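You operate a simulated robot arm through the tools that you are given. There is no shell and no other tool. Be economical: measure what you need, move in short steps, check, and stop when the job is done.

Carry out the task below with a simulated robot arm. There is one attempt and no reset: what you move stays moved.

TASK
Stop the pump, shut the dripping trap cock and blot the water.
Fine: motor switch off first; wet rag in the scrap bin, catch cup under the spout.

It is judged by the outcome, as a careful person would: the job done as asked, and still so three seconds after it is handed in. It fails if anything else is knocked over, pushed out of place, dropped, spilled or broken.

THE ROBOT
A 6-joint arm with a two-finger parallel gripper, fixed in place. Base frame: the origin is at the foot of the arm, x ahead of it, y to its left, z up; the work surface is at about z = 767. Lengths are in mm, angles in degrees, forces in N, time in s.
With the tool pointing down near the work surface it reaches from about 260 to 680 mm from the base axis. Its first joint turns from -66.0 to 66.0 degrees. Payload 2.9 kg.
The tool frame sits at the grasp point between the pads (the TCP): z along the fingers, y along the line on which they close. The tips reach 30 mm beyond it. The gripper opens to 110 mm. The fingers are 20 mm wide and 10 mm thick; the gripper's body (48 by 112 mm) begins 55 mm behind the TCP.
Orientation is that of the tool frame in the base frame, as a unit quaternion [w, x, y, z]. With the fingers straight down and closing along the base's y, the tool's x points along the base's -x, its y along +y and its z along -z.

THE INTERFACE
- The arm moves only by the tool arm_command. Its argument "rows" is a list that holds one entry, the list of rows, each a list of 7 numbers: the gripper command, from -1 (fully open) to 1 (shut), values between in proportion, then the shift along the tool's x, y, z in mm, then the turn, a rotation vector about the tool's x, y, z in degrees. In form: [[[jaw, tx, ty, tz, ax, ay, az], ...]]. A call has 1 to 10 rows; each row shifts and turns the commanded pose from where the row before left it, along the tool's axes as they then stand. Each row takes 0.2 s and may step no farther than 50 mm and 8.6 degrees from the row before; otherwise, or with a gripper value out of range, the whole call is refused. A pose out of reach is approached as far as the arm can. The call stops where the force on the tool passes 70 N (or 10 N more than at its start, if that is more) or the arm is blocked; 0.2 s more then pass. Each finger travels about 108 mm/s and halts on what it meets, pressing with about 43 N; the grip force reading is that of the motor and also rises with nothing between the fingers. The clock runs only during rows and for 0.2 s after the last one: add rows that do not move to give the fingers time. The reply holds the time, the measured pose of the TCP, the force on the tool along the base axes, the opening and the grip force, in the units named above and with some noise.
- Cameras (640 x 400 px; columns grow to the right, rows downward): "scene" is fixed at [94.2, 446.8, 1396.7]; the picture's right is [-0.60, -0.80, 0.00], its down [-0.37, 0.28, -0.89] and it looks along [0.71, -0.53, -0.46] (base axes); focal length 304 px, centre (320, 200). "wrist" rides on the gripper at [72, 17, -103] in the tool frame; the picture's right is [-0.23, 0.97, 0.00], its down [-0.76, -0.18, -0.62] and it looks along [-0.61, -0.14, 0.78] (tool axes); focal length 222 px, centre (320, 200). There is no depth. A picture from a camera that has moved, and an enlarged one, comes with that camera's place and axes in the base frame and with its lens.
- snapshot(camera): a new picture of that camera. No time passes.
- zoom(camera, box): a new picture of the part [left, top, right, bottom] of that camera's present view, enlarged. No time passes.
- sign_off(): hands the job in; it is judged then, once.

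Work in short steps. Places have to be worked out from the pictures, the camera data and where the tool is seen: move nearer, look again, correct. Check each grasp and each placing, and mend what went wrong. You have 120 turns and 68 pictures in all, those below and enlarged ones among them. Open the gripper and draw the arm clear of the work before you hand the job in, unless the task says otherwise; then end with one line.

The tools are called after "Call:" by a JSON object that holds its "op" and its "data". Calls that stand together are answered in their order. arm_command: Moves the arm, as the interface text tells. Its arguments: {"type":"object","properties":{"rows":{"type":"array","items":{"type":"array","items":{"type":"array","items":{"type":"number"}}}}},"required":["rows"]} The other tools are called the same way: snapshot (camera) takes a picture; zoom (camera, box) takes an enlarged picture of a part of a camera's view; sign_off () hands the job in.

At the start:

```text
time_s: 0.0
position: [422.9, -53.3, 1244.9]
tcp_rot: [0.001, 0.0, 1.0, 0.0]
contact_force: [-0.6, -0.7, 0.4]
finger_gap: 110.0
gripper_force: 0.1
```

scene: 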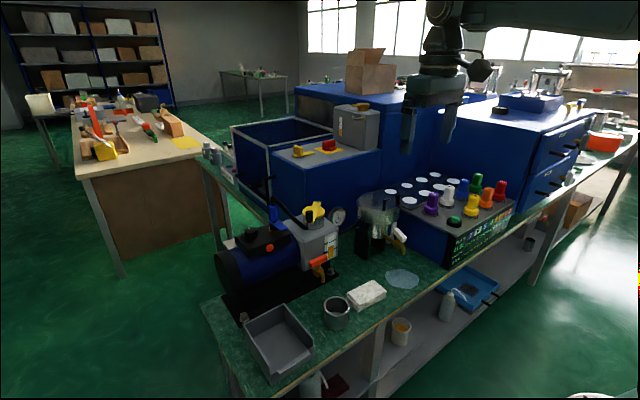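
wrist: 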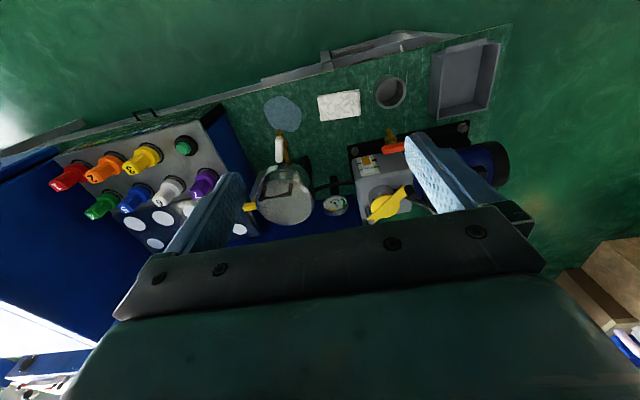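

The pictures show a compressor/pump with orange and yellow levers, a trap jar with a cock, puddle, rag, cup and scrap bin. I zoom in on both views to identify the parts.

Call:
{"op": "zoom", "data": {"camera": "scene", "box": [200, 180, 440, 330]}}

Call:
{"op": "zoom", "data": {"camera": "wrist", "box": [230, 60, 520, 240]}}

Call:
{"op": "zoom", "data": {"camera": "scene", "box": [290, 190, 350, 290]}}

Call:
{"op": "zoom", "data": {"camera": "scene", "box": [345, 185, 425, 295]}}

```text
2.67 times, centred on (320, 255) of scene
camera zoom: at [94.2, 446.8, 1396.7], right [-0.6, -0.8, 0.0], down [-0.37, 0.28, -0.89], along [0.71, -0.53, -0.46], focal length 810 px, centre (320, 53)
```

zoom: 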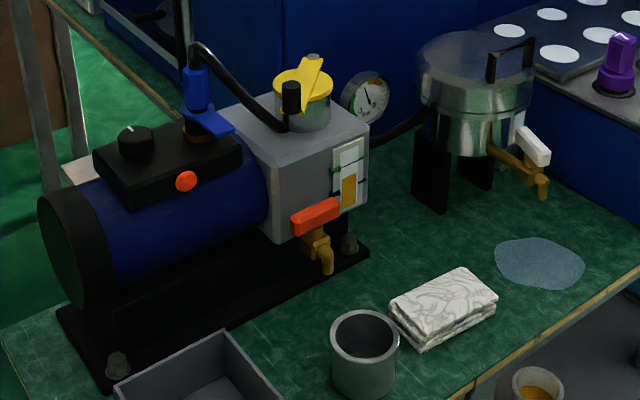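

```text
2.21 times, centred on (375, 150) of wrist
camera zoom: at [350.0, -37.2, 1348.0], right [0.23, 0.97, 0.0], down [0.76, -0.18, 0.62], along [0.61, -0.14, -0.78], focal length 490 px, centre (199, 310)
```

zoom: 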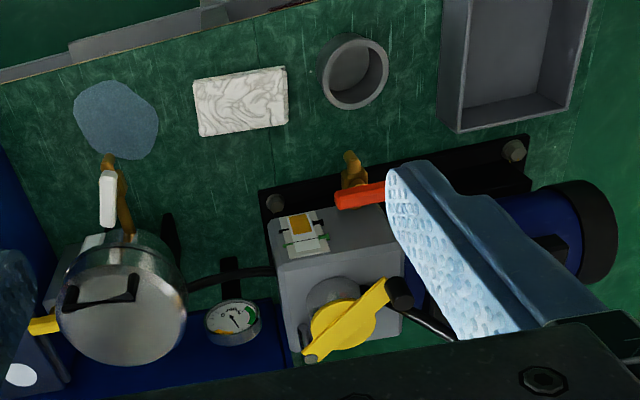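

```text
4.00 times, centred on (320, 240) of scene
camera zoom: at [94.2, 446.8, 1396.7], right [-0.6, -0.8, 0.0], down [-0.37, 0.28, -0.89], along [0.71, -0.53, -0.46], focal length 1215 px, centre (320, 40)
```

zoom: 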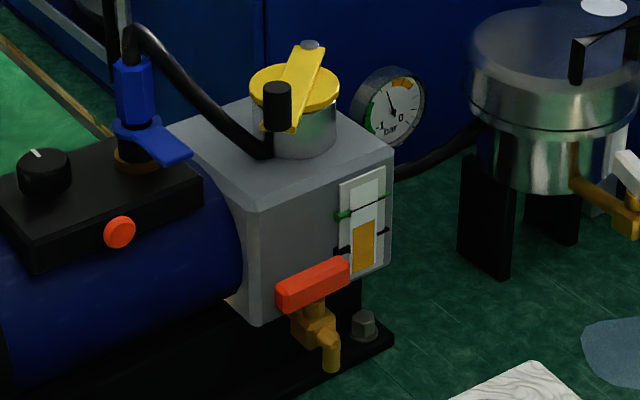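

```text
3.64 times, centred on (385, 240) of scene
camera zoom: at [94.2, 446.8, 1396.7], right [-0.6, -0.8, 0.0], down [-0.37, 0.28, -0.89], along [0.71, -0.53, -0.46], focal length 1105 px, centre (84, 54)
```

zoom: 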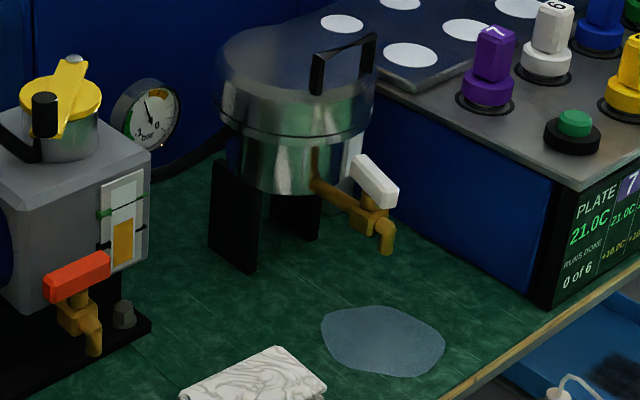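

The trap cock (white handle, currently in line with its pipe = open) comes out at about (538,-171,907), the puddle at (505,-168), the rag at (515,-28) and the cup at about (510,92). The motor box is hidden by the finger, so I move the wrist camera over to it.

Call:
{"op": "arm_command", "data": {"rows": [[[-1, -13, 40, 6, 0, 0, 0], [-1, -13, 40, 6, 0, 0, 0], [-1, -13, 40, 6, 0, 0, 0], [-1, -13, 40, 6, 0, 0, 0], [-1, -13, 40, 6, 0, 0, 0], [-1, -13, 40, 6, 0, 0, 0]]]}}

Call:
{"op": "snapshot", "data": {"camera": "wrist"}}

Call:
{"op": "snapshot", "data": {"camera": "scene"}}

```text
time_s: 1.4
position: [498.9, 185.4, 1210.3]
tcp_rot: [0.0, 0.001, 1.0, 0.0]
contact_force: [0.0, 0.8, -0.1]
finger_gap: 109.9
gripper_force: 0.0
```

```text
61 pictures are left
camera wrist: at [426.6, 201.8, 1312.3], right [0.23, 0.97, 0.0], down [0.76, -0.18, 0.62], along [0.61, -0.14, -0.78], focal length 222 px, centre (320, 200)
```

wrist: 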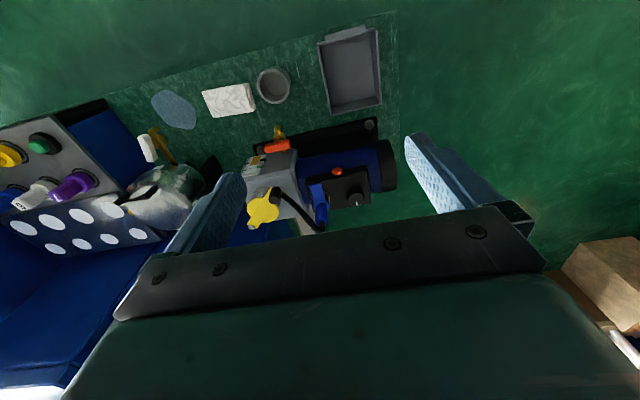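

```text
60 pictures are left
```

scene: 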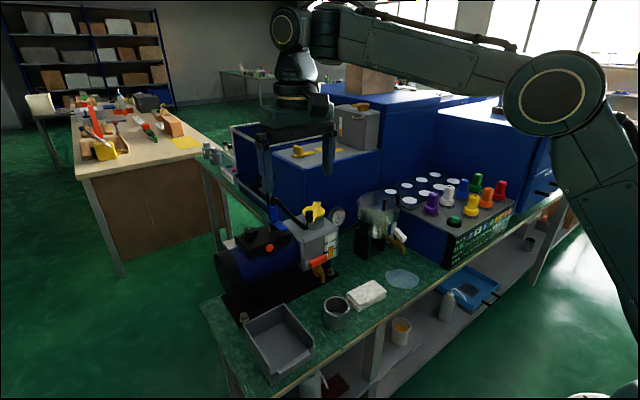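

The motor box is now visible; I zoom in on it.

Call:
{"op": "zoom", "data": {"camera": "wrist", "box": [230, 115, 410, 240]}}

Call:
{"op": "zoom", "data": {"camera": "scene", "box": [225, 195, 310, 265]}}

```text
3.20 times, centred on (320, 178) of wrist
camera zoom: at [426.6, 201.8, 1312.3], right [0.23, 0.97, 0.0], down [0.76, -0.18, 0.62], along [0.61, -0.14, -0.78], focal length 711 px, centre (320, 272)
```

zoom: 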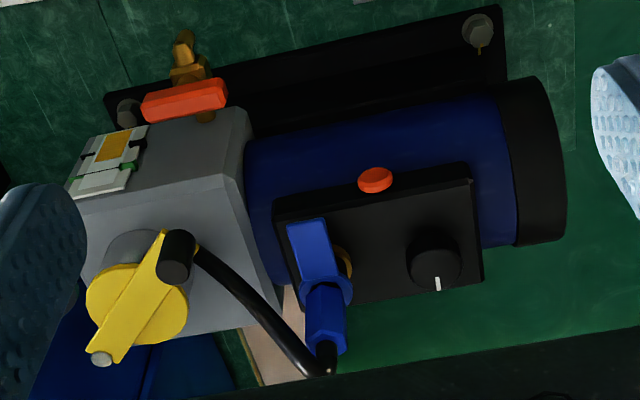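

```text
5.71 times, centred on (268, 230) of scene
camera zoom: at [94.2, 446.8, 1396.7], right [-0.6, -0.8, 0.0], down [-0.37, 0.28, -0.89], along [0.71, -0.53, -0.46], focal length 1736 px, centre (620, 29)
```

zoom: 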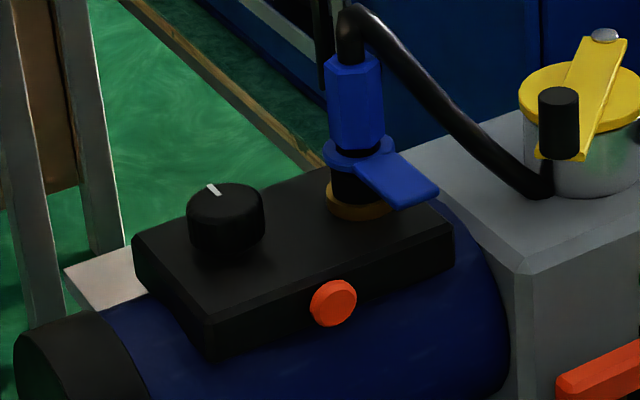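

The knob on the motor terminal box is at about (694,209,983), near the reach limit. I move closer to inspect the knob, orange button and blue paddle.

Call:
{"op": "arm_command", "data": {"rows": [[[-1, -30, 10, 27, 0, 0, 0], [-1, -30, 10, 27, 0, 0, 0], [-1, -30, 10, 27, 0, 0, 0], [-1, -30, 10, 27, 0, 0, 0], [-1, 0, 0, 0, 0, 0, 0]]]}}

Call:
{"op": "snapshot", "data": {"camera": "wrist"}}

```text
time_s: 2.6
position: [598.4, 222.9, 1101.9]
tcp_rot: [-0.001, 0.0, 1.0, 0.0]
contact_force: [0.6, 0.7, 1.2]
finger_gap: 110.0
gripper_force: 0.1
out of reach, approached as far as the arm can: row 4
```

```text
57 pictures are left
camera wrist: at [524.8, 238.4, 1205.1], right [0.23, 0.97, 0.0], down [0.76, -0.18, 0.62], along [0.61, -0.14, -0.78], focal length 222 px, centre (320, 200)
```

wrist: 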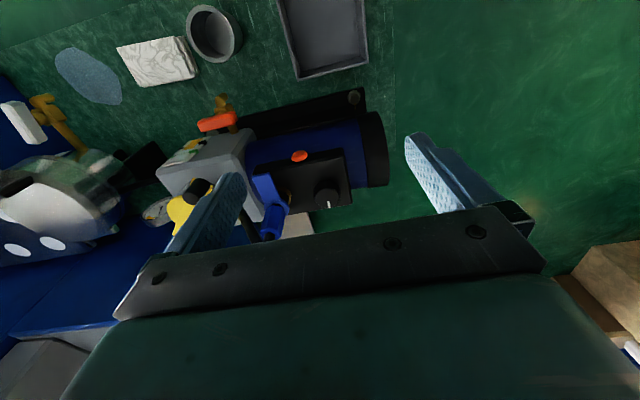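

Call:
{"op": "zoom", "data": {"camera": "wrist", "box": [230, 130, 370, 245]}}

```text
3.48 times, centred on (300, 188) of wrist
camera zoom: at [524.8, 238.4, 1205.1], right [0.23, 0.97, 0.0], down [0.76, -0.18, 0.62], along [0.61, -0.14, -0.78], focal length 773 px, centre (390, 244)
```

zoom: 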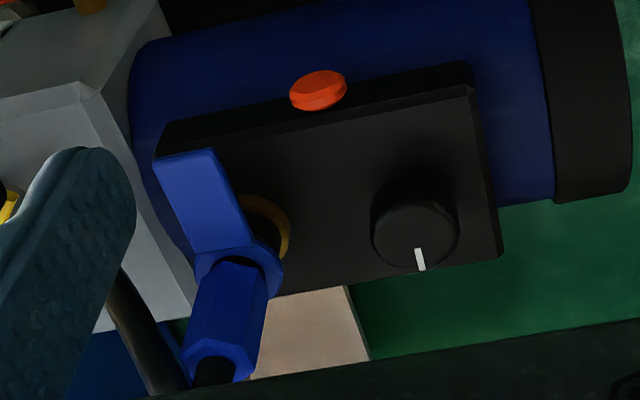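

I zoom tighter to see any markings on the switch box and around the knob, and the trap cock.

Call:
{"op": "zoom", "data": {"camera": "scene", "box": [240, 218, 290, 250]}}

Call:
{"op": "zoom", "data": {"camera": "scene", "box": [380, 215, 415, 250]}}

Call:
{"op": "zoom", "data": {"camera": "wrist", "box": [0, 85, 120, 180]}}

Call:
{"op": "zoom", "data": {"camera": "scene", "box": [235, 290, 395, 390]}}

```text
12.50 times, centred on (265, 234) of scene
camera zoom: at [94.2, 446.8, 1396.7], right [-0.6, -0.8, 0.0], down [-0.37, 0.28, -0.89], along [0.71, -0.53, -0.46], focal length 3797 px, centre (1008, -225)
```

zoom: 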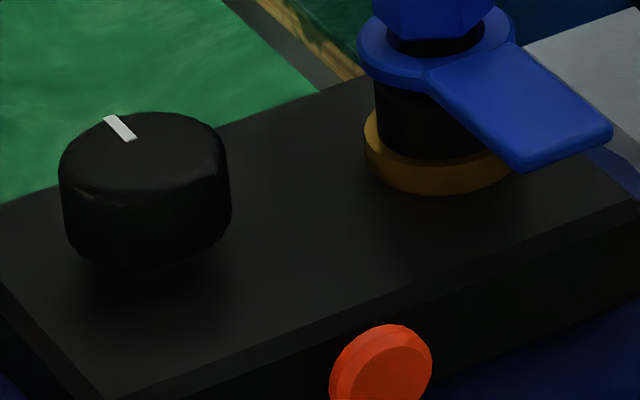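

```text
11.43 times, centred on (398, 232) of scene
camera zoom: at [94.2, 446.8, 1396.7], right [-0.6, -0.8, 0.0], down [-0.37, 0.28, -0.89], along [0.71, -0.53, -0.46], focal length 3472 px, centre (-566, -171)
```

zoom: 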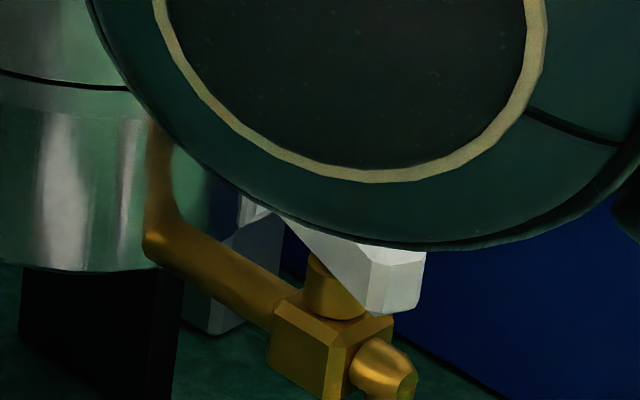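

```text
4.21 times, centred on (60, 132) of wrist
camera zoom: at [524.8, 238.4, 1205.1], right [0.23, 0.97, 0.0], down [0.76, -0.18, 0.62], along [0.61, -0.14, -0.78], focal length 935 px, centre (1415, 484)
```

zoom: 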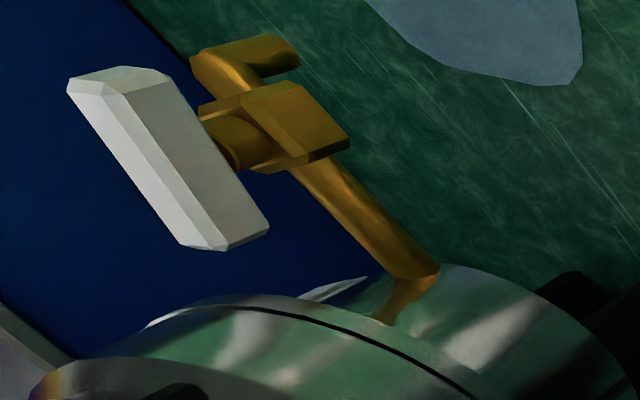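

```text
4.00 times, centred on (315, 340) of scene
camera zoom: at [94.2, 446.8, 1396.7], right [-0.6, -0.8, 0.0], down [-0.37, 0.28, -0.89], along [0.71, -0.53, -0.46], focal length 1215 px, centre (340, -360)
```

zoom: 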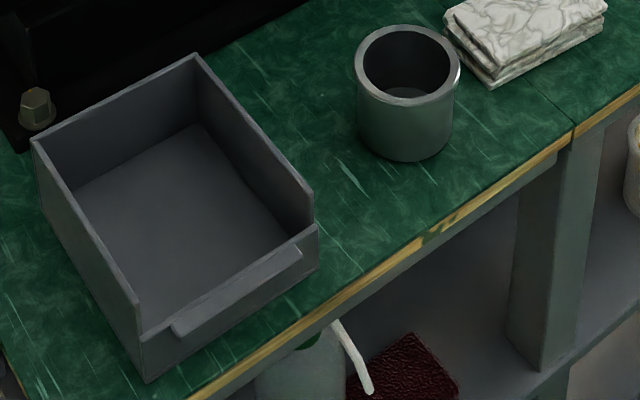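

The cock handle pivots at its centre on a vertical stem. The motor box holds a rotary knob with a white pointer (the switch, as I judge it), which needs a tilted tool to reach; I yaw about 17° toward it and tilt forward 30°, staying at height, with the jaws narrowed.

Call:
{"op": "arm_command", "data": {"rows": [[[-1, 0, 0, 0, 0, 0, -8.4], [-0.5, 0, 0, 0, 0, 0, -8.4], [0.1, 0, 0, 0, 0, -7.5, 0], [0.1, 0, 0, 0, 0, -7.5, 0], [0.1, 0, 0, 0, 0, -7.5, 0], [0.1, 0, 0, 0, 0, -7.5, 0], [0.1, 0, 0, 0, 0, 0, 0]]]}}

Call:
{"op": "snapshot", "data": {"camera": "wrist"}}

Call:
{"op": "snapshot", "data": {"camera": "scene"}}

```text
time_s: 4.2
position: [601.0, 220.0, 1104.0]
tcp_rot: [0.257, -0.141, 0.955, 0.038]
contact_force: [-0.1, 0.4, -0.5]
finger_gap: 49.6
gripper_force: 0.1
```

```text
51 pictures are left
camera wrist: at [486.3, 202.6, 1156.1], right [-0.09, 0.99, 0.11], down [0.38, -0.07, 0.92], along [0.92, 0.13, -0.37], focal length 222 px, centre (320, 200)
```

wrist: 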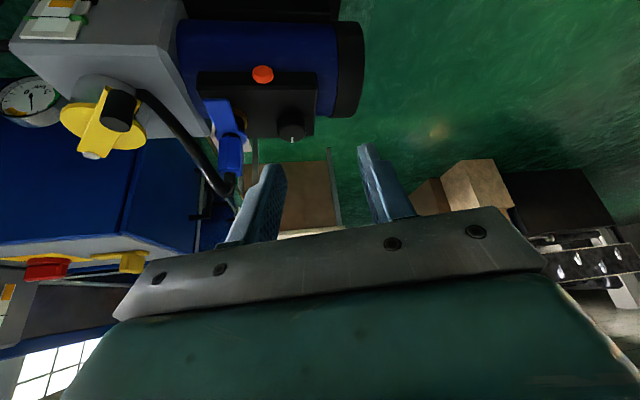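

```text
50 pictures are left
```

scene: 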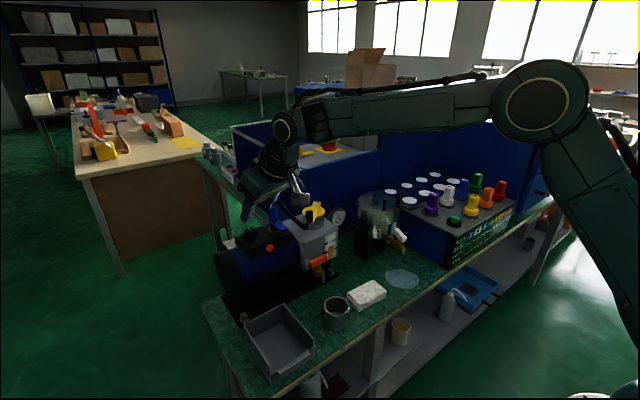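

Tilt is good. I zoom the wrist view to refine the knob's position.

Call:
{"op": "zoom", "data": {"camera": "wrist", "box": [190, 50, 350, 150]}}

```text
4.00 times, centred on (270, 100) of wrist
camera zoom: at [486.3, 202.6, 1156.1], right [-0.09, 0.99, 0.11], down [0.38, -0.07, 0.92], along [0.92, 0.13, -0.37], focal length 888 px, centre (520, 600)
```

zoom: 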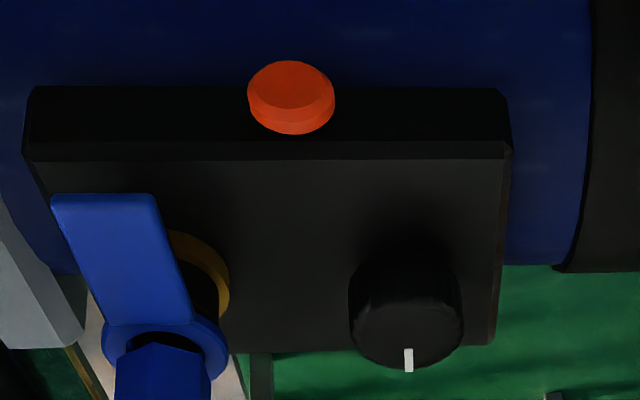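

Knob top centre ≈ (695,209,988), 32 mm across. I move to a hover on its approach axis, 60 mm back, jaws at about 42 mm.

Call:
{"op": "arm_command", "data": {"rows": [[[0.24, -3.9, -12.6, 21.6, 0, 0, 0], [0.24, -3.9, -12.6, 21.6, 0, 0, 0], [0.24, -3.9, -12.6, 21.6, 0, 0, 0], [0.24, 0, 0, 0, 0, 0, 0]]]}}

Call:
{"op": "zoom", "data": {"camera": "wrist", "box": [170, 60, 450, 260]}}

Call:
{"op": "zoom", "data": {"camera": "scene", "box": [215, 170, 335, 260]}}

```text
time_s: 5.2
position: [651.9, 197.2, 1053.9]
tcp_rot: [0.255, -0.142, 0.956, 0.038]
contact_force: [0.3, 0.3, -1.1]
finger_gap: 41.7
gripper_force: 0.0
```

```text
2.00 times, centred on (310, 160) of wrist
camera zoom: at [537.5, 178.8, 1107.2], right [-0.09, 0.99, 0.11], down [0.38, -0.07, 0.92], along [0.92, 0.13, -0.37], focal length 444 px, centre (340, 280)
```

zoom: 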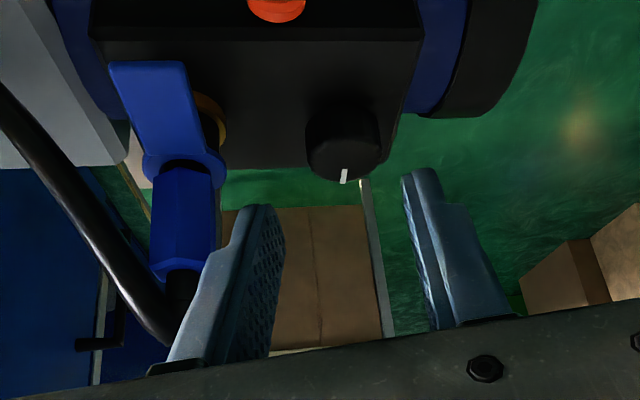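

```text
4.44 times, centred on (275, 215) of scene
camera zoom: at [94.2, 446.8, 1396.7], right [-0.6, -0.8, 0.0], down [-0.37, 0.28, -0.89], along [0.71, -0.53, -0.46], focal length 1350 px, centre (520, 133)
```

zoom: 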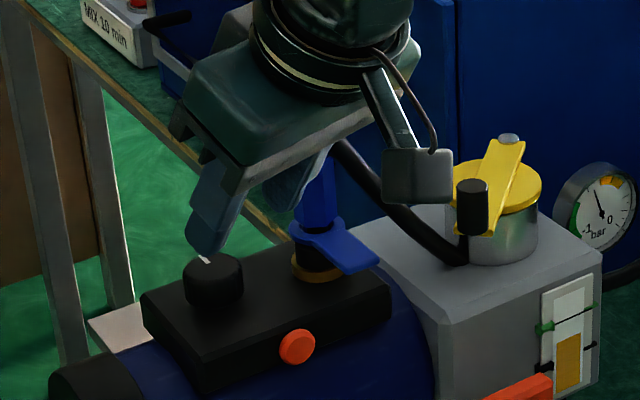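

Aligned well. I descend along the tool axis in steps, watching the force.

Call:
{"op": "arm_command", "data": {"rows": [[[0.24, 0, 0, 20, 0, 0, 0], [0.24, 0, 0, 20, 0, 0, 0], [0.24, 0, 0, 10, 0, 0, 0], [0.24, 0, 0, 8, 0, 0, 0], [0.24, 0, 0, 0, 0, 0, 0]]]}}

Call:
{"op": "zoom", "data": {"camera": "wrist", "box": [170, 60, 450, 260]}}

Call:
{"op": "zoom", "data": {"camera": "scene", "box": [215, 190, 315, 260]}}

```text
time_s: 6.4
position: [679.3, 204.3, 1001.3]
tcp_rot: [0.256, -0.141, 0.956, 0.038]
contact_force: [0.0, -0.2, -0.1]
finger_gap: 41.9
gripper_force: 0.1
```

```text
2.00 times, centred on (310, 160) of wrist
camera zoom: at [565.7, 185.5, 1055.4], right [-0.09, 0.99, 0.11], down [0.38, -0.07, 0.92], along [0.92, 0.13, -0.37], focal length 444 px, centre (340, 280)
```

zoom: 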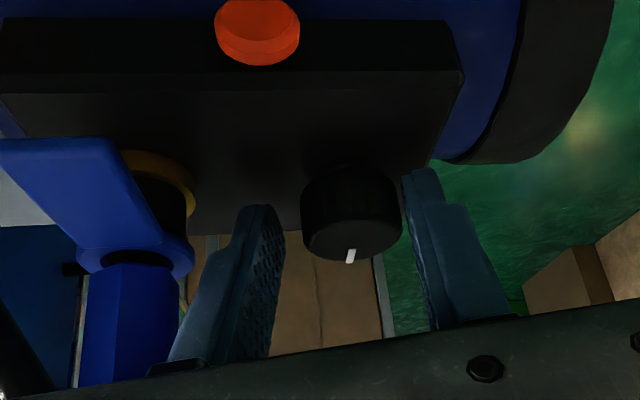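

```text
5.71 times, centred on (265, 225) of scene
camera zoom: at [94.2, 446.8, 1396.7], right [-0.6, -0.8, 0.0], down [-0.37, 0.28, -0.89], along [0.71, -0.53, -0.46], focal length 1736 px, centre (634, 57)
```

zoom: 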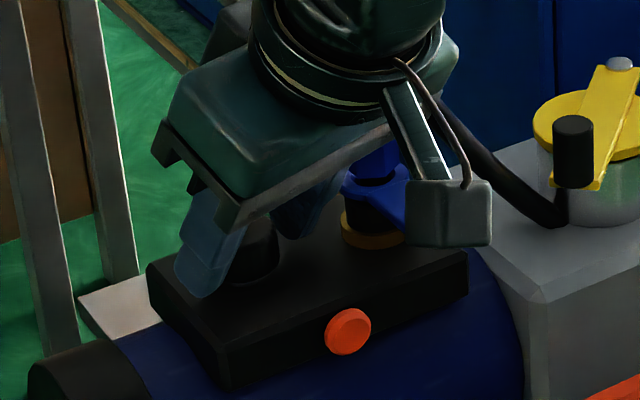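

The knob sits between the fingertips, slightly nearer the +y finger; I shift 2 mm and close.

Call:
{"op": "arm_command", "data": {"rows": [[[0.3, 0, 2, 0, 0, 0, 0], [0.6, 0, 0, 0, 0, 0, 0], [0.6, 0, 0, 0, 0, 0, 0]]]}}

```text
time_s: 7.2
position: [679.5, 207.3, 1002.0]
tcp_rot: [0.256, -0.141, 0.956, 0.038]
contact_force: [-2.9, 4.2, 0.5]
finger_gap: 31.6
gripper_force: 44.5
```

Gripped at 31.6 mm. I'd expect "off" to be counter-clockwise (pointer to the operator's left), but that side swings the hand toward the blue plug, so I open again, pre-rotate 40° clockwise around the knob axis, and look before gripping.

Call:
{"op": "arm_command", "data": {"rows": [[[0.24, 0, 0, 0, 0, 0, 0], [0.24, -0.12, 2.0, 0.07, 4, 0, 6.9], [0.24, -0.12, 2.0, 0.07, 4, 0, 6.9], [0.24, -0.12, 2.0, 0.07, 4, 0, 6.9], [0.24, -0.12, 2.0, 0.07, 4, 0, 6.9], [0.24, -0.12, 2.0, 0.07, 4, 0, 6.9], [0.24, 0, 0, 0, 0, 0, 0]]]}}

Call:
{"op": "zoom", "data": {"camera": "wrist", "box": [170, 60, 450, 260]}}

```text
time_s: 8.8
position: [682.9, 214.9, 1004.1]
tcp_rot: [0.253, 0.194, 0.946, -0.053]
contact_force: [-0.5, -0.6, -0.2]
finger_gap: 42.0
gripper_force: 0.0
```

```text
2.00 times, centred on (310, 160) of wrist
camera zoom: at [582.4, 274.8, 1056.7], right [0.56, 0.82, 0.11], down [0.25, -0.3, 0.92], along [0.79, -0.49, -0.37], focal length 444 px, centre (340, 280)
```

zoom: 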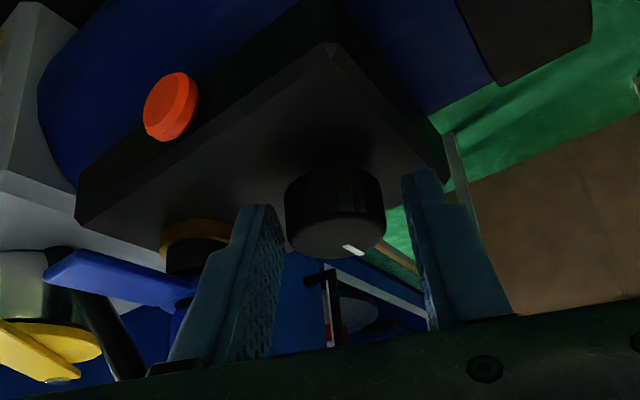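

Clear and centred. Grip and turn counter-clockwise 40°.

Call:
{"op": "arm_command", "data": {"rows": [[[0.6, 0, 0, 0, 0, 0, 0], [0.6, 0, 0, 0, 0, 0, 0], [0.6, -0.12, -2.0, 0.07, -4, 0, -6.9], [0.6, -0.12, -2.0, 0.07, -4, 0, -6.9], [0.6, -0.12, -2.0, 0.07, -4, 0, -6.9], [0.6, -0.12, -2.0, 0.07, -4, 0, -6.9], [0.6, -0.12, -2.0, 0.07, -4, 0, -6.9]]]}}

Call:
{"op": "zoom", "data": {"camera": "wrist", "box": [170, 60, 450, 260]}}

```text
time_s: 10.4
position: [680.3, 206.5, 1004.1]
tcp_rot: [0.257, -0.143, 0.955, 0.039]
contact_force: [-6.4, -3.9, 6.6]
finger_gap: 31.5
gripper_force: 44.8
```

```text
2.00 times, centred on (310, 160) of wrist
camera zoom: at [565.7, 188.8, 1056.5], right [-0.1, 0.99, 0.11], down [0.38, -0.07, 0.92], along [0.92, 0.13, -0.37], focal length 444 px, centre (340, 280)
```

zoom: 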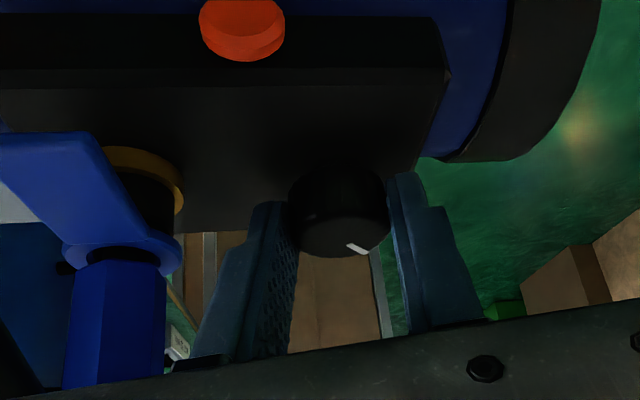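

The pointer turned with the grip (about 40° CCW). I regrip and go on.

Call:
{"op": "arm_command", "data": {"rows": [[[0.24, 0, 0, 0, 0, 0, 0], [0.24, 0, 0, 0, 0, 0, 0], [0.24, -0.12, 2.0, 0.07, 4, 0, 6.9], [0.24, -0.12, 2.0, 0.07, 4, 0, 6.9], [0.24, -0.12, 2.0, 0.07, 4, 0, 6.9], [0.24, -0.12, 2.0, 0.07, 4, 0, 6.9], [0.24, -0.12, 2.0, 0.07, 4, 0, 6.9], [0.24, -0.12, 2.0, 0.07, 4, 0, 6.9], [0.24, 0, 0, 0, 0, 0, 0]]]}}

Call:
{"op": "zoom", "data": {"camera": "wrist", "box": [170, 60, 450, 260]}}

```text
time_s: 12.4
position: [666.0, 223.3, 998.5]
tcp_rot: [0.258, 0.261, 0.928, -0.067]
contact_force: [16.4, -9.3, 27.6]
finger_gap: 41.0
gripper_force: 0.1
out of reach, approached as far as the arm can: row 8
```

```text
2.00 times, centred on (310, 160) of wrist
camera zoom: at [575.9, 295.3, 1049.5], right [0.67, 0.73, 0.13], down [0.19, -0.33, 0.92], along [0.72, -0.6, -0.36], focal length 444 px, centre (340, 280)
```

zoom: 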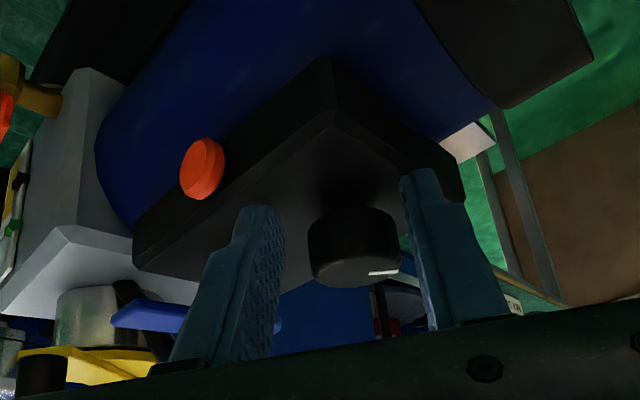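

That last step ran out of reach and pressed lightly on the knob/box. I back off 8° and slightly along the tool axis.

Call:
{"op": "arm_command", "data": {"rows": [[[0.24, 0, 0, -4, 0, 0, 0], [0.24, -0.12, -2.0, 0.07, -4, 0, -6.9], [0.24, 0, 0, 0, 0, 0, 0]]]}}

```text
time_s: 13.2
position: [659.0, 226.9, 997.5]
tcp_rot: [0.255, 0.192, 0.946, -0.05]
contact_force: [-11.2, 5.1, 27.3]
finger_gap: 42.1
gripper_force: 0.3
```

Tip rests on the box top; I lift straight up 8 mm, then shift back to the knob-centred pose.

Call:
{"op": "arm_command", "data": {"rows": [[[0.24, -4, 0, -6.9, 0, 0, 0], [0.24, 0, 0, 0, 0, 0, 0], [0.24, -11.5, -0.9, 6.7, 0, 0, 0], [0.24, -11.5, -0.9, 6.7, 0, 0, 0], [0.24, 0, 0, 0, 0, 0, 0]]]}}

Call:
{"op": "zoom", "data": {"camera": "wrist", "box": [170, 60, 450, 260]}}

```text
time_s: 14.4
position: [684.9, 211.2, 1002.2]
tcp_rot: [0.253, 0.194, 0.946, -0.053]
contact_force: [0.2, -0.4, 0.0]
finger_gap: 41.7
gripper_force: 0.0
```

```text
2.00 times, centred on (310, 160) of wrist
camera zoom: at [585.3, 270.4, 1056.5], right [0.56, 0.82, 0.11], down [0.25, -0.3, 0.92], along [0.79, -0.49, -0.37], focal length 444 px, centre (340, 280)
```

zoom: 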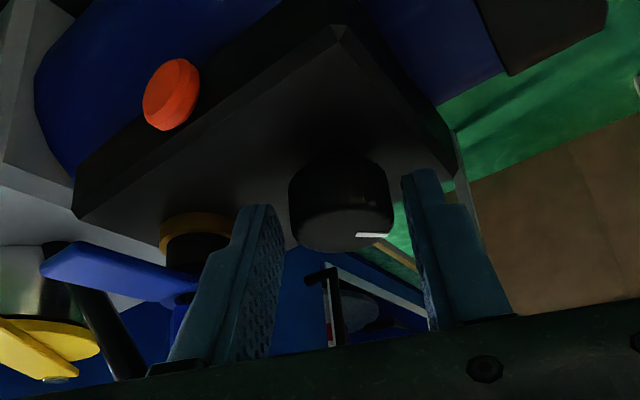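

Call:
{"op": "arm_command", "data": {"rows": [[[0.35, 0, 3, 0, 0, 0, 0], [0.6, 0, 0, 0, 0, 0, 0], [0.6, 0, 0, 0, 0, 0, 0], [0.6, -0.12, -2.0, 0.07, -4, 0, -6.9], [0.6, -0.12, -2.0, 0.07, -4, 0, -6.9], [0.6, -0.12, -2.0, 0.07, -4, 0, -6.9], [0.6, -0.12, -2.0, 0.07, -4, 0, -6.9], [0.6, -0.12, -2.0, 0.07, -4, 0, -6.9]]]}}

Call:
{"op": "zoom", "data": {"camera": "wrist", "box": [170, 60, 450, 260]}}

Call:
{"op": "zoom", "data": {"camera": "scene", "box": [215, 170, 375, 270]}}

```text
time_s: 16.2
position: [684.1, 207.7, 1003.7]
tcp_rot: [0.258, -0.145, 0.955, 0.04]
contact_force: [-13.5, 10.4, 10.1]
finger_gap: 31.5
gripper_force: 45.6
```

```text
2.00 times, centred on (310, 160) of wrist
camera zoom: at [569.7, 189.1, 1056.2], right [-0.1, 0.99, 0.12], down [0.38, -0.07, 0.92], along [0.92, 0.14, -0.37], focal length 444 px, centre (340, 280)
```

zoom: 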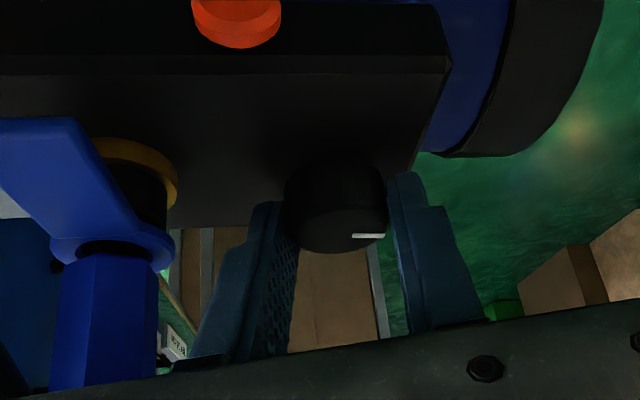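

```text
4.00 times, centred on (295, 220) of scene
camera zoom: at [93.5, 447.0, 1396.6], right [-0.6, -0.8, 0.0], down [-0.37, 0.27, -0.89], along [0.71, -0.53, -0.46], focal length 1215 px, centre (420, 120)
```

zoom: 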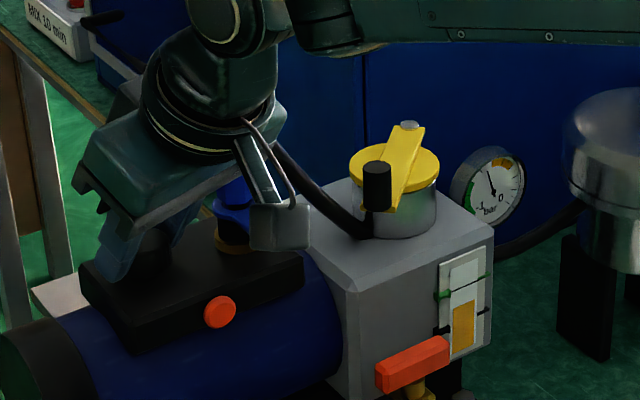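

The pointer now faces about +y, 90° from its start. I release, back off along the axis and check the knob, lamp and gauge.

Call:
{"op": "arm_command", "data": {"rows": [[[0.24, 0, 0, 0, 0, 0, 0], [0.24, 0, 0, 0, 0, 0, 0], [0.24, 0, 0, -30, 0, 0, 0], [0.24, 0, 0, -40, 0, 0, 0], [0.24, 0, 0, -40, 0, 0, 0], [0.24, 0, 0, 0, 0, 0, 0]]]}}

Call:
{"op": "zoom", "data": {"camera": "wrist", "box": [150, 40, 350, 165]}}

Call:
{"op": "zoom", "data": {"camera": "scene", "box": [235, 195, 355, 270]}}

```text
time_s: 17.6
position: [630.1, 185.3, 1097.4]
tcp_rot: [0.256, -0.141, 0.955, 0.038]
contact_force: [-0.4, 0.1, -0.2]
finger_gap: 42.2
gripper_force: 0.1
```

```text
3.20 times, centred on (250, 102) of wrist
camera zoom: at [515.6, 168.4, 1149.6], right [-0.09, 0.99, 0.11], down [0.39, -0.07, 0.92], along [0.92, 0.13, -0.37], focal length 711 px, centre (544, 512)
```

zoom: 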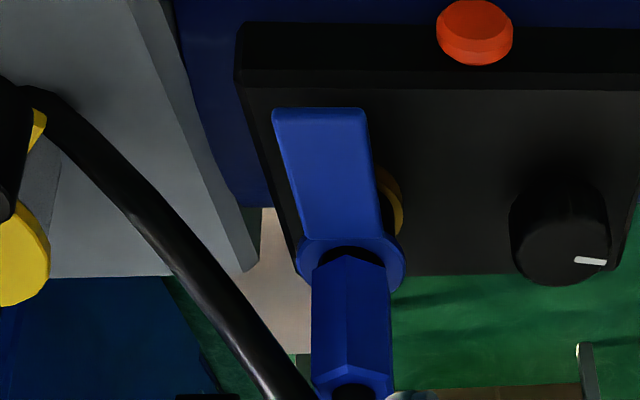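

```text
5.33 times, centred on (295, 232) of scene
camera zoom: at [94.2, 446.8, 1396.7], right [-0.6, -0.8, 0.0], down [-0.37, 0.28, -0.89], along [0.71, -0.53, -0.46], focal length 1620 px, centre (453, 27)
```

zoom: 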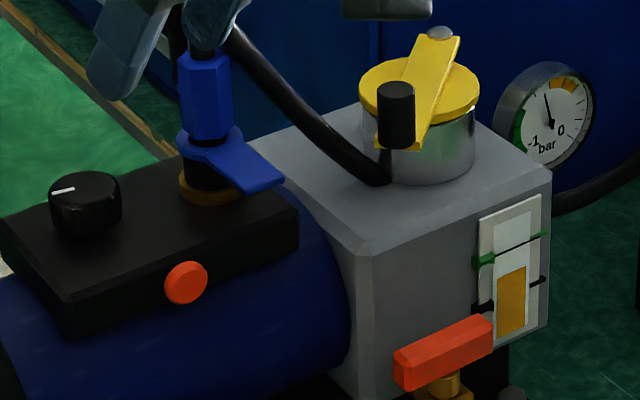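

The knob stays turned 90°. I check the gauge needle and spin state closely to see whether the pump has really stopped.

Call:
{"op": "zoom", "data": {"camera": "scene", "box": [325, 200, 355, 230]}}

```text
13.33 times, centred on (340, 215) of scene
camera zoom: at [94.2, 446.8, 1396.7], right [-0.6, -0.8, 0.0], down [-0.37, 0.28, -0.89], along [0.71, -0.53, -0.46], focal length 4050 px, centre (53, 0)
```

zoom: 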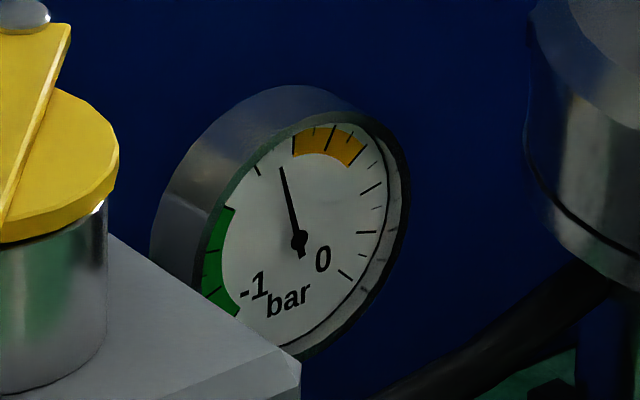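

I'll re-check the gauge after some time. Meanwhile I retreat up, and level the tool again.

Call:
{"op": "arm_command", "data": {"rows": [[[-0.3, 0, 0, -45, 0, 0, 0], [-0.3, 0, 0, -45, 0, 0, 0], [-0.3, 0, 0, 0, 0, 7.5, 0], [-0.3, 0, 0, 0, 0, 7.5, 0], [-0.3, 0, 0, 0, 0, 7.5, 0], [-0.3, 0, 0, 0, 0, 7.5, 0], [-0.3, 0, 0, 0, 0, 0, 8.4], [-0.3, 0, 0, 0, 0, 0, 8.4], [-0.3, 20, -40, 0, 0, 0, 0], [-0.3, 20, -40, 0, 0, 0, 0]]]}}

Call:
{"op": "zoom", "data": {"camera": "scene", "box": [325, 200, 355, 230]}}

```text
time_s: 19.8
position: [541.3, 88.6, 1172.7]
tcp_rot: [0.002, 0.0, 1.0, 0.0]
contact_force: [-0.2, 0.3, 0.1]
finger_gap: 71.4
gripper_force: 0.0
out of reach, approached as far as the arm can: row 6
```

```text
13.33 times, centred on (340, 215) of scene
camera zoom: at [94.1, 446.8, 1396.7], right [-0.6, -0.8, 0.0], down [-0.37, 0.28, -0.89], along [0.71, -0.53, -0.46], focal length 4050 px, centre (53, 0)
```

zoom: 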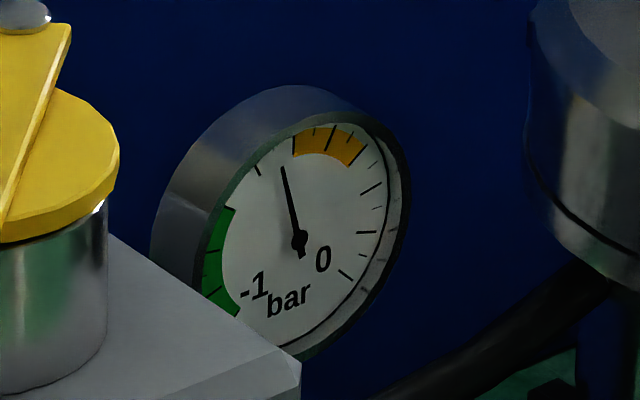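

No needle change. I zoom closely on the knob to measure its angle precisely.

Call:
{"op": "zoom", "data": {"camera": "scene", "box": [240, 218, 290, 250]}}

```text
12.50 times, centred on (265, 234) of scene
camera zoom: at [94.1, 446.8, 1396.7], right [-0.6, -0.8, 0.0], down [-0.37, 0.28, -0.89], along [0.71, -0.53, -0.46], focal length 3797 px, centre (1008, -225)
```

zoom: 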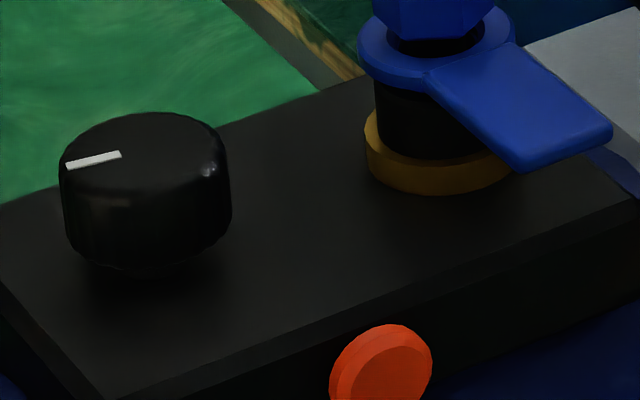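

The pointer stands at only about 73° — the grip slipped a bit, and there may be travel left to the end stop. I go back for one more stroke: yaw −23°, tilt 30°, hover.

Call:
{"op": "arm_command", "data": {"rows": [[[0.24, 0, 0, 0, 0, 0, 7.7], [0.24, 0, 0, 0, 0, 0, 7.7], [0.24, 0, 0, 0, 0, 0, 7.7], [0.24, 0, 0, 0, 0, -7.5, 0], [0.24, 0, 0, 0, 0, -7.5, 0], [0.24, 0, 0, 0, 0, -7.5, 0], [0.24, 0, 0, 0, 0, -7.5, 0], [0.24, 15.3, 41.8, -8.7, 0, 0, 0], [0.24, 15.3, 41.8, -8.7, 0, 0, 0], [0.24, 15.3, 41.8, -8.7, 0, 0, 0]]]}}

Call:
{"op": "arm_command", "data": {"rows": [[[0.24, -8, 11.1, 38.8, 0, 0, 0], [0.24, -8, 11.1, 38.8, 0, 0, 0], [0.24, -8, 11.1, 38.8, 0, 0, 0], [0.24, 0, 0, 0, 0, 0, 0]]]}}

```text
time_s: 22.0
position: [540.9, 223.0, 1172.0]
tcp_rot: [0.254, 0.193, 0.946, -0.052]
contact_force: [-0.4, 0.2, -1.2]
finger_gap: 41.9
gripper_force: 0.1
```

```text
time_s: 23.0
position: [627.5, 227.5, 1081.7]
tcp_rot: [0.253, 0.193, 0.947, -0.051]
contact_force: [1.2, -0.6, 0.2]
finger_gap: 41.8
gripper_force: 0.0
```

On track; I continue to hover and then down the axis to the knob.

Call:
{"op": "arm_command", "data": {"rows": [[[0.24, -9.7, 8.6, 36.8, 0, 0, 0], [0.24, 0, 0, 0, 0, 0, 0], [0.24, 0, 0, 25, 0, 0, 0], [0.24, 0, 0, 20, 0, 0, 0], [0.24, 0, 0, 13, 0, 0, 0], [0.24, 0, 0, 0, 0, 0, 0]]]}}

Call:
{"op": "zoom", "data": {"camera": "wrist", "box": [170, 60, 450, 260]}}

```text
time_s: 24.4
position: [682.8, 214.1, 1006.3]
tcp_rot: [0.254, 0.194, 0.946, -0.052]
contact_force: [0.5, 0.6, -0.7]
finger_gap: 42.1
gripper_force: 0.1
```

```text
2.00 times, centred on (310, 160) of wrist
camera zoom: at [583.5, 274.0, 1059.7], right [0.56, 0.82, 0.11], down [0.25, -0.3, 0.92], along [0.79, -0.49, -0.37], focal length 444 px, centre (340, 280)
```

zoom: 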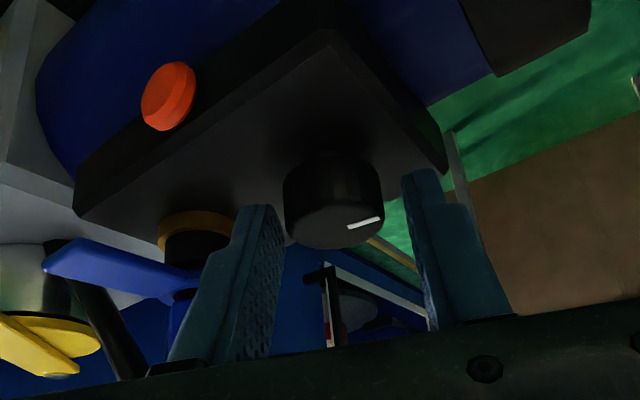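

Call:
{"op": "arm_command", "data": {"rows": [[[0.24, 0, 1, 3, 0, 0, 0], [0.7, 0, 0, 0, 0, 0, 0], [0.7, 0, 0, 0, 0, 0, 0], [0.7, -0.12, -2.0, 0.07, -4, 0, -6.9], [0.7, -0.12, -2.0, 0.07, -4, 0, -6.9], [0.7, -0.12, -2.0, 0.07, -4, 0, -6.9], [0.7, -0.12, -2.0, 0.07, -4, 0, -6.9], [0.7, -0.12, -2.0, 0.07, -4, 0, -6.9]]]}}

Call:
{"op": "zoom", "data": {"camera": "wrist", "box": [170, 60, 450, 260]}}

```text
time_s: 26.2
position: [684.2, 206.6, 1004.7]
tcp_rot: [0.258, -0.144, 0.955, 0.041]
contact_force: [-0.6, 11.4, 3.4]
finger_gap: 31.2
gripper_force: 45.0
```

```text
2.00 times, centred on (310, 160) of wrist
camera zoom: at [568.4, 188.9, 1057.0], right [-0.1, 0.99, 0.12], down [0.38, -0.07, 0.92], along [0.92, 0.14, -0.37], focal length 444 px, centre (340, 280)
```

zoom: 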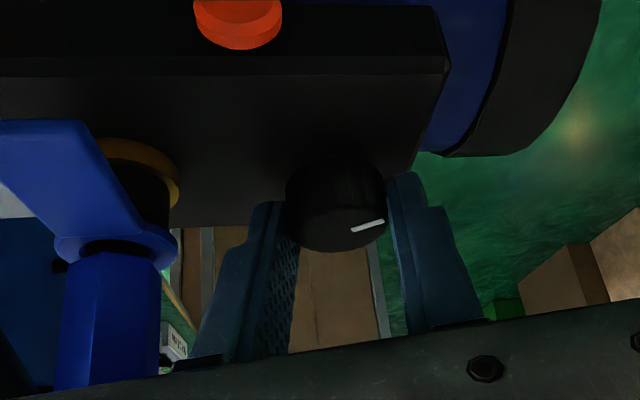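

The knob followed again, now ≈113°, with no stop yet. I take another stroke, looking for the end stop.

Call:
{"op": "arm_command", "data": {"rows": [[[0.24, 0, 0, 0, 0, 0, 0], [0.24, 0, 0, 0, 0, 0, 0], [0.24, -0.12, 2.0, 0.07, 4, 0, 6.9], [0.24, -0.12, 2.0, 0.07, 4, 0, 6.9], [0.24, -0.12, 2.0, 0.07, 4, 0, 6.9], [0.24, -0.12, 2.0, 0.07, 4, 0, 6.9], [0.24, -0.12, 2.0, 0.07, 4, 0, 6.9], [0.24, 0, 0, 0, 0, 0, 0]]]}}

Call:
{"op": "zoom", "data": {"camera": "wrist", "box": [170, 60, 450, 260]}}

```text
time_s: 28.0
position: [683.3, 214.9, 1003.3]
tcp_rot: [0.252, 0.195, 0.946, -0.053]
contact_force: [0.0, -0.1, -0.4]
finger_gap: 42.1
gripper_force: 0.0
```

```text
2.00 times, centred on (310, 160) of wrist
camera zoom: at [584.5, 274.4, 1055.6], right [0.56, 0.82, 0.11], down [0.25, -0.3, 0.92], along [0.79, -0.49, -0.37], focal length 444 px, centre (340, 280)
```

zoom: 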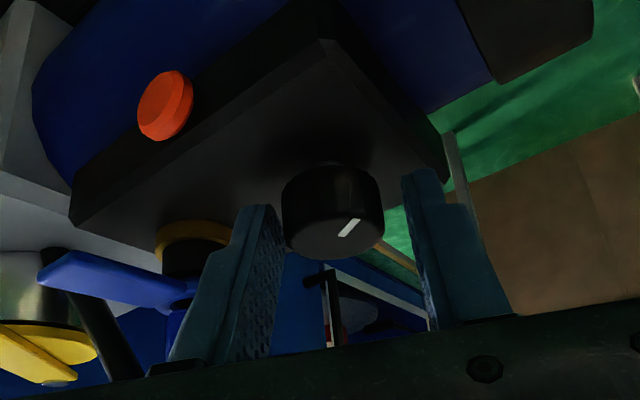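

Pointer at ≈115°. Grip and turn again.

Call:
{"op": "arm_command", "data": {"rows": [[[0.24, 0, 0, 0, 0, 0, 0], [0.7, 0, 0, 0, 0, 0, 0], [0.7, 0, 0, 0, 0, 0, 0], [0.7, -0.12, -2.0, 0.07, -4, 0, -6.9], [0.7, -0.12, -2.0, 0.07, -4, 0, -6.9], [0.7, -0.12, -2.0, 0.07, -4, 0, -6.9], [0.7, -0.12, -2.0, 0.07, -4, 0, -6.9], [0.7, -0.12, -2.0, 0.07, -4, 0, -6.9]]]}}

Call:
{"op": "zoom", "data": {"camera": "wrist", "box": [170, 60, 450, 260]}}

```text
time_s: 29.8
position: [682.3, 207.9, 1001.8]
tcp_rot: [0.256, -0.145, 0.955, 0.04]
contact_force: [-2.2, 17.1, -6.1]
finger_gap: 31.4
gripper_force: 45.2
```

```text
2.00 times, centred on (310, 160) of wrist
camera zoom: at [568.0, 188.5, 1055.4], right [-0.1, 0.99, 0.12], down [0.39, -0.07, 0.92], along [0.92, 0.14, -0.37], focal length 444 px, centre (340, 280)
```

zoom: 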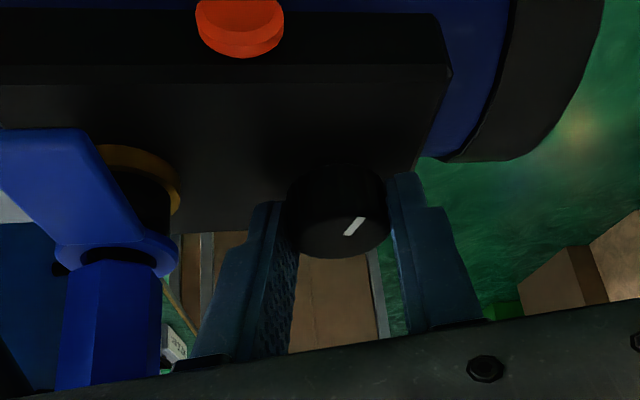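

Pointer ≈153° and still no stop, so this knob doesn't clearly behave as a two-position switch. Before deciding, I release, retreat and look at the orange button in front (≈(650,184,951), facing me).

Call:
{"op": "arm_command", "data": {"rows": [[[0.24, 0, 0, 0, 0, 0, 0], [0.24, 0, 0, 0, 0, 0, 0], [0.24, 0, 0, -30, 0, 0, 0], [0.24, 0, 0, -40, 0, 0, 0], [0.24, 0, 0, -40, 0, 0, 0], [0.6, 0, 0, 0, 4.2, 0, 7.26], [1, 0, 0, 0, 4.2, 0, 7.26], [1, 40, 0, -20, 0, -7.5, 0], [1, 40, 0, -20, 0, -7.5, 0], [1, 0, 0, 0, 0, 0, 0]]]}}

Call:
{"op": "snapshot", "data": {"camera": "wrist"}}

```text
time_s: 32.0
position: [542.1, 189.7, 1083.3]
tcp_rot: [0.383, 0.001, 0.924, 0.0]
contact_force: [0.2, -0.4, 0.6]
finger_gap: 0.2
gripper_force: 38.1
```

```text
29 pictures are left
camera wrist: at [418.2, 203.7, 1105.5], right [0.16, 0.97, 0.16], down [0.1, -0.18, 0.98], along [0.98, -0.14, -0.12], focal length 222 px, centre (320, 200)
```

wrist: 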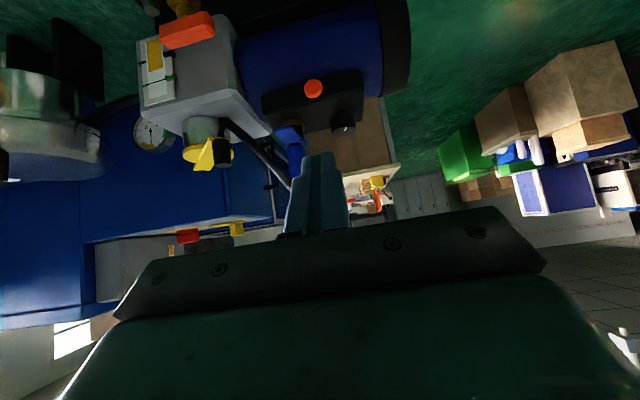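

The button is confirmed at (649,184,951), facing −x. With closed fingers I move in front of it and push gently in small steps, to see whether it moves.

Call:
{"op": "arm_command", "data": {"rows": [[[1, 16.5, -2, 39.1, 0, 0, 0], [1, 16.5, -2, 39.1, 0, 0, 0], [1, 16.5, -2, 39.1, 0, 0, 0], [1, -10.6, 0, 10.6, 0, 0, 0], [1, 0, 0, 0, 0, 0, 0]]]}}

Call:
{"op": "zoom", "data": {"camera": "wrist", "box": [200, 20, 480, 220]}}

```text
time_s: 33.2
position: [605.2, 181.2, 966.5]
tcp_rot: [0.382, 0.001, 0.924, 0.0]
contact_force: [-0.4, -1.1, -0.1]
finger_gap: 0.0
gripper_force: 37.8
```

```text
2.00 times, centred on (340, 120) of wrist
camera zoom: at [479.7, 197.3, 987.7], right [0.16, 0.97, 0.16], down [0.1, -0.18, 0.98], along [0.98, -0.14, -0.12], focal length 444 px, centre (280, 360)
```

zoom: 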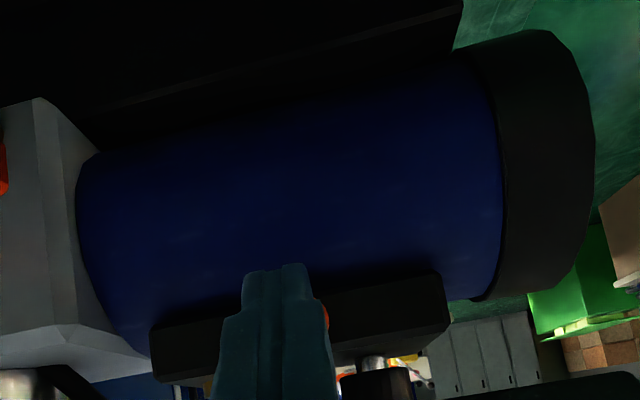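

Call:
{"op": "arm_command", "data": {"rows": [[[1, -4.2, 2, 4.2, 0, 0, 0], [1, -2.1, 0, 2.1, 0, 0, 0], [1, 0, 0, 0, 0, 0, 0]]]}}

Call:
{"op": "arm_command", "data": {"rows": [[[1, -1.4, 0, 1.4, 0, 0, 0], [1, 0, 0, 0, 0, 0, 0]]]}}

Call:
{"op": "arm_command", "data": {"rows": [[[1, -1.4, 0, 1.4, 0, 0, 0], [1, 0, 0, 0, 0, 0, 0]]]}}

```text
time_s: 34.0
position: [613.7, 184.0, 968.0]
tcp_rot: [0.383, 0.001, 0.924, 0.0]
contact_force: [-0.5, -0.1, 1.0]
finger_gap: 0.2
gripper_force: 37.7
```

```text
time_s: 34.6
position: [615.7, 185.8, 967.1]
tcp_rot: [0.383, -0.001, 0.924, 0.001]
contact_force: [-1.3, 0.6, 0.8]
finger_gap: 0.0
gripper_force: 37.5
```

```text
time_s: 35.2
position: [617.3, 185.3, 968.6]
tcp_rot: [0.383, 0.0, 0.924, 0.001]
contact_force: [-3.1, 0.4, -1.3]
finger_gap: 0.1
gripper_force: 37.8
```

Contact is just starting (−3 N). I push on in 2 mm steps.

Call:
{"op": "arm_command", "data": {"rows": [[[1, -1.4, 0, 1.4, 0, 0, 0], [1, 0, 0, 0, 0, 0, 0]]]}}

Call:
{"op": "arm_command", "data": {"rows": [[[1, -1.4, 0, 1.4, 0, 0, 0], [1, 0, 0, 0, 0, 0, 0]]]}}

Call:
{"op": "arm_command", "data": {"rows": [[[1, -1.4, 0, 1.4, 0, 0, 0], [1, 0, 0, 0, 0, 0, 0]]]}}

```text
time_s: 35.8
position: [618.9, 184.3, 967.0]
tcp_rot: [0.382, 0.0, 0.924, 0.0]
contact_force: [-7.1, 0.2, -0.5]
finger_gap: 0.0
gripper_force: 37.8
```

```text
time_s: 36.4
position: [621.5, 185.4, 967.4]
tcp_rot: [0.381, 0.0, 0.925, 0.0]
contact_force: [-14.2, -3.2, -1.5]
finger_gap: 0.0
gripper_force: 37.6
```

```text
time_s: 37.0
position: [621.0, 185.6, 967.1]
tcp_rot: [0.381, 0.001, 0.925, -0.001]
contact_force: [-32.8, -5.7, 6.0]
finger_gap: 0.0
gripper_force: 37.7
```

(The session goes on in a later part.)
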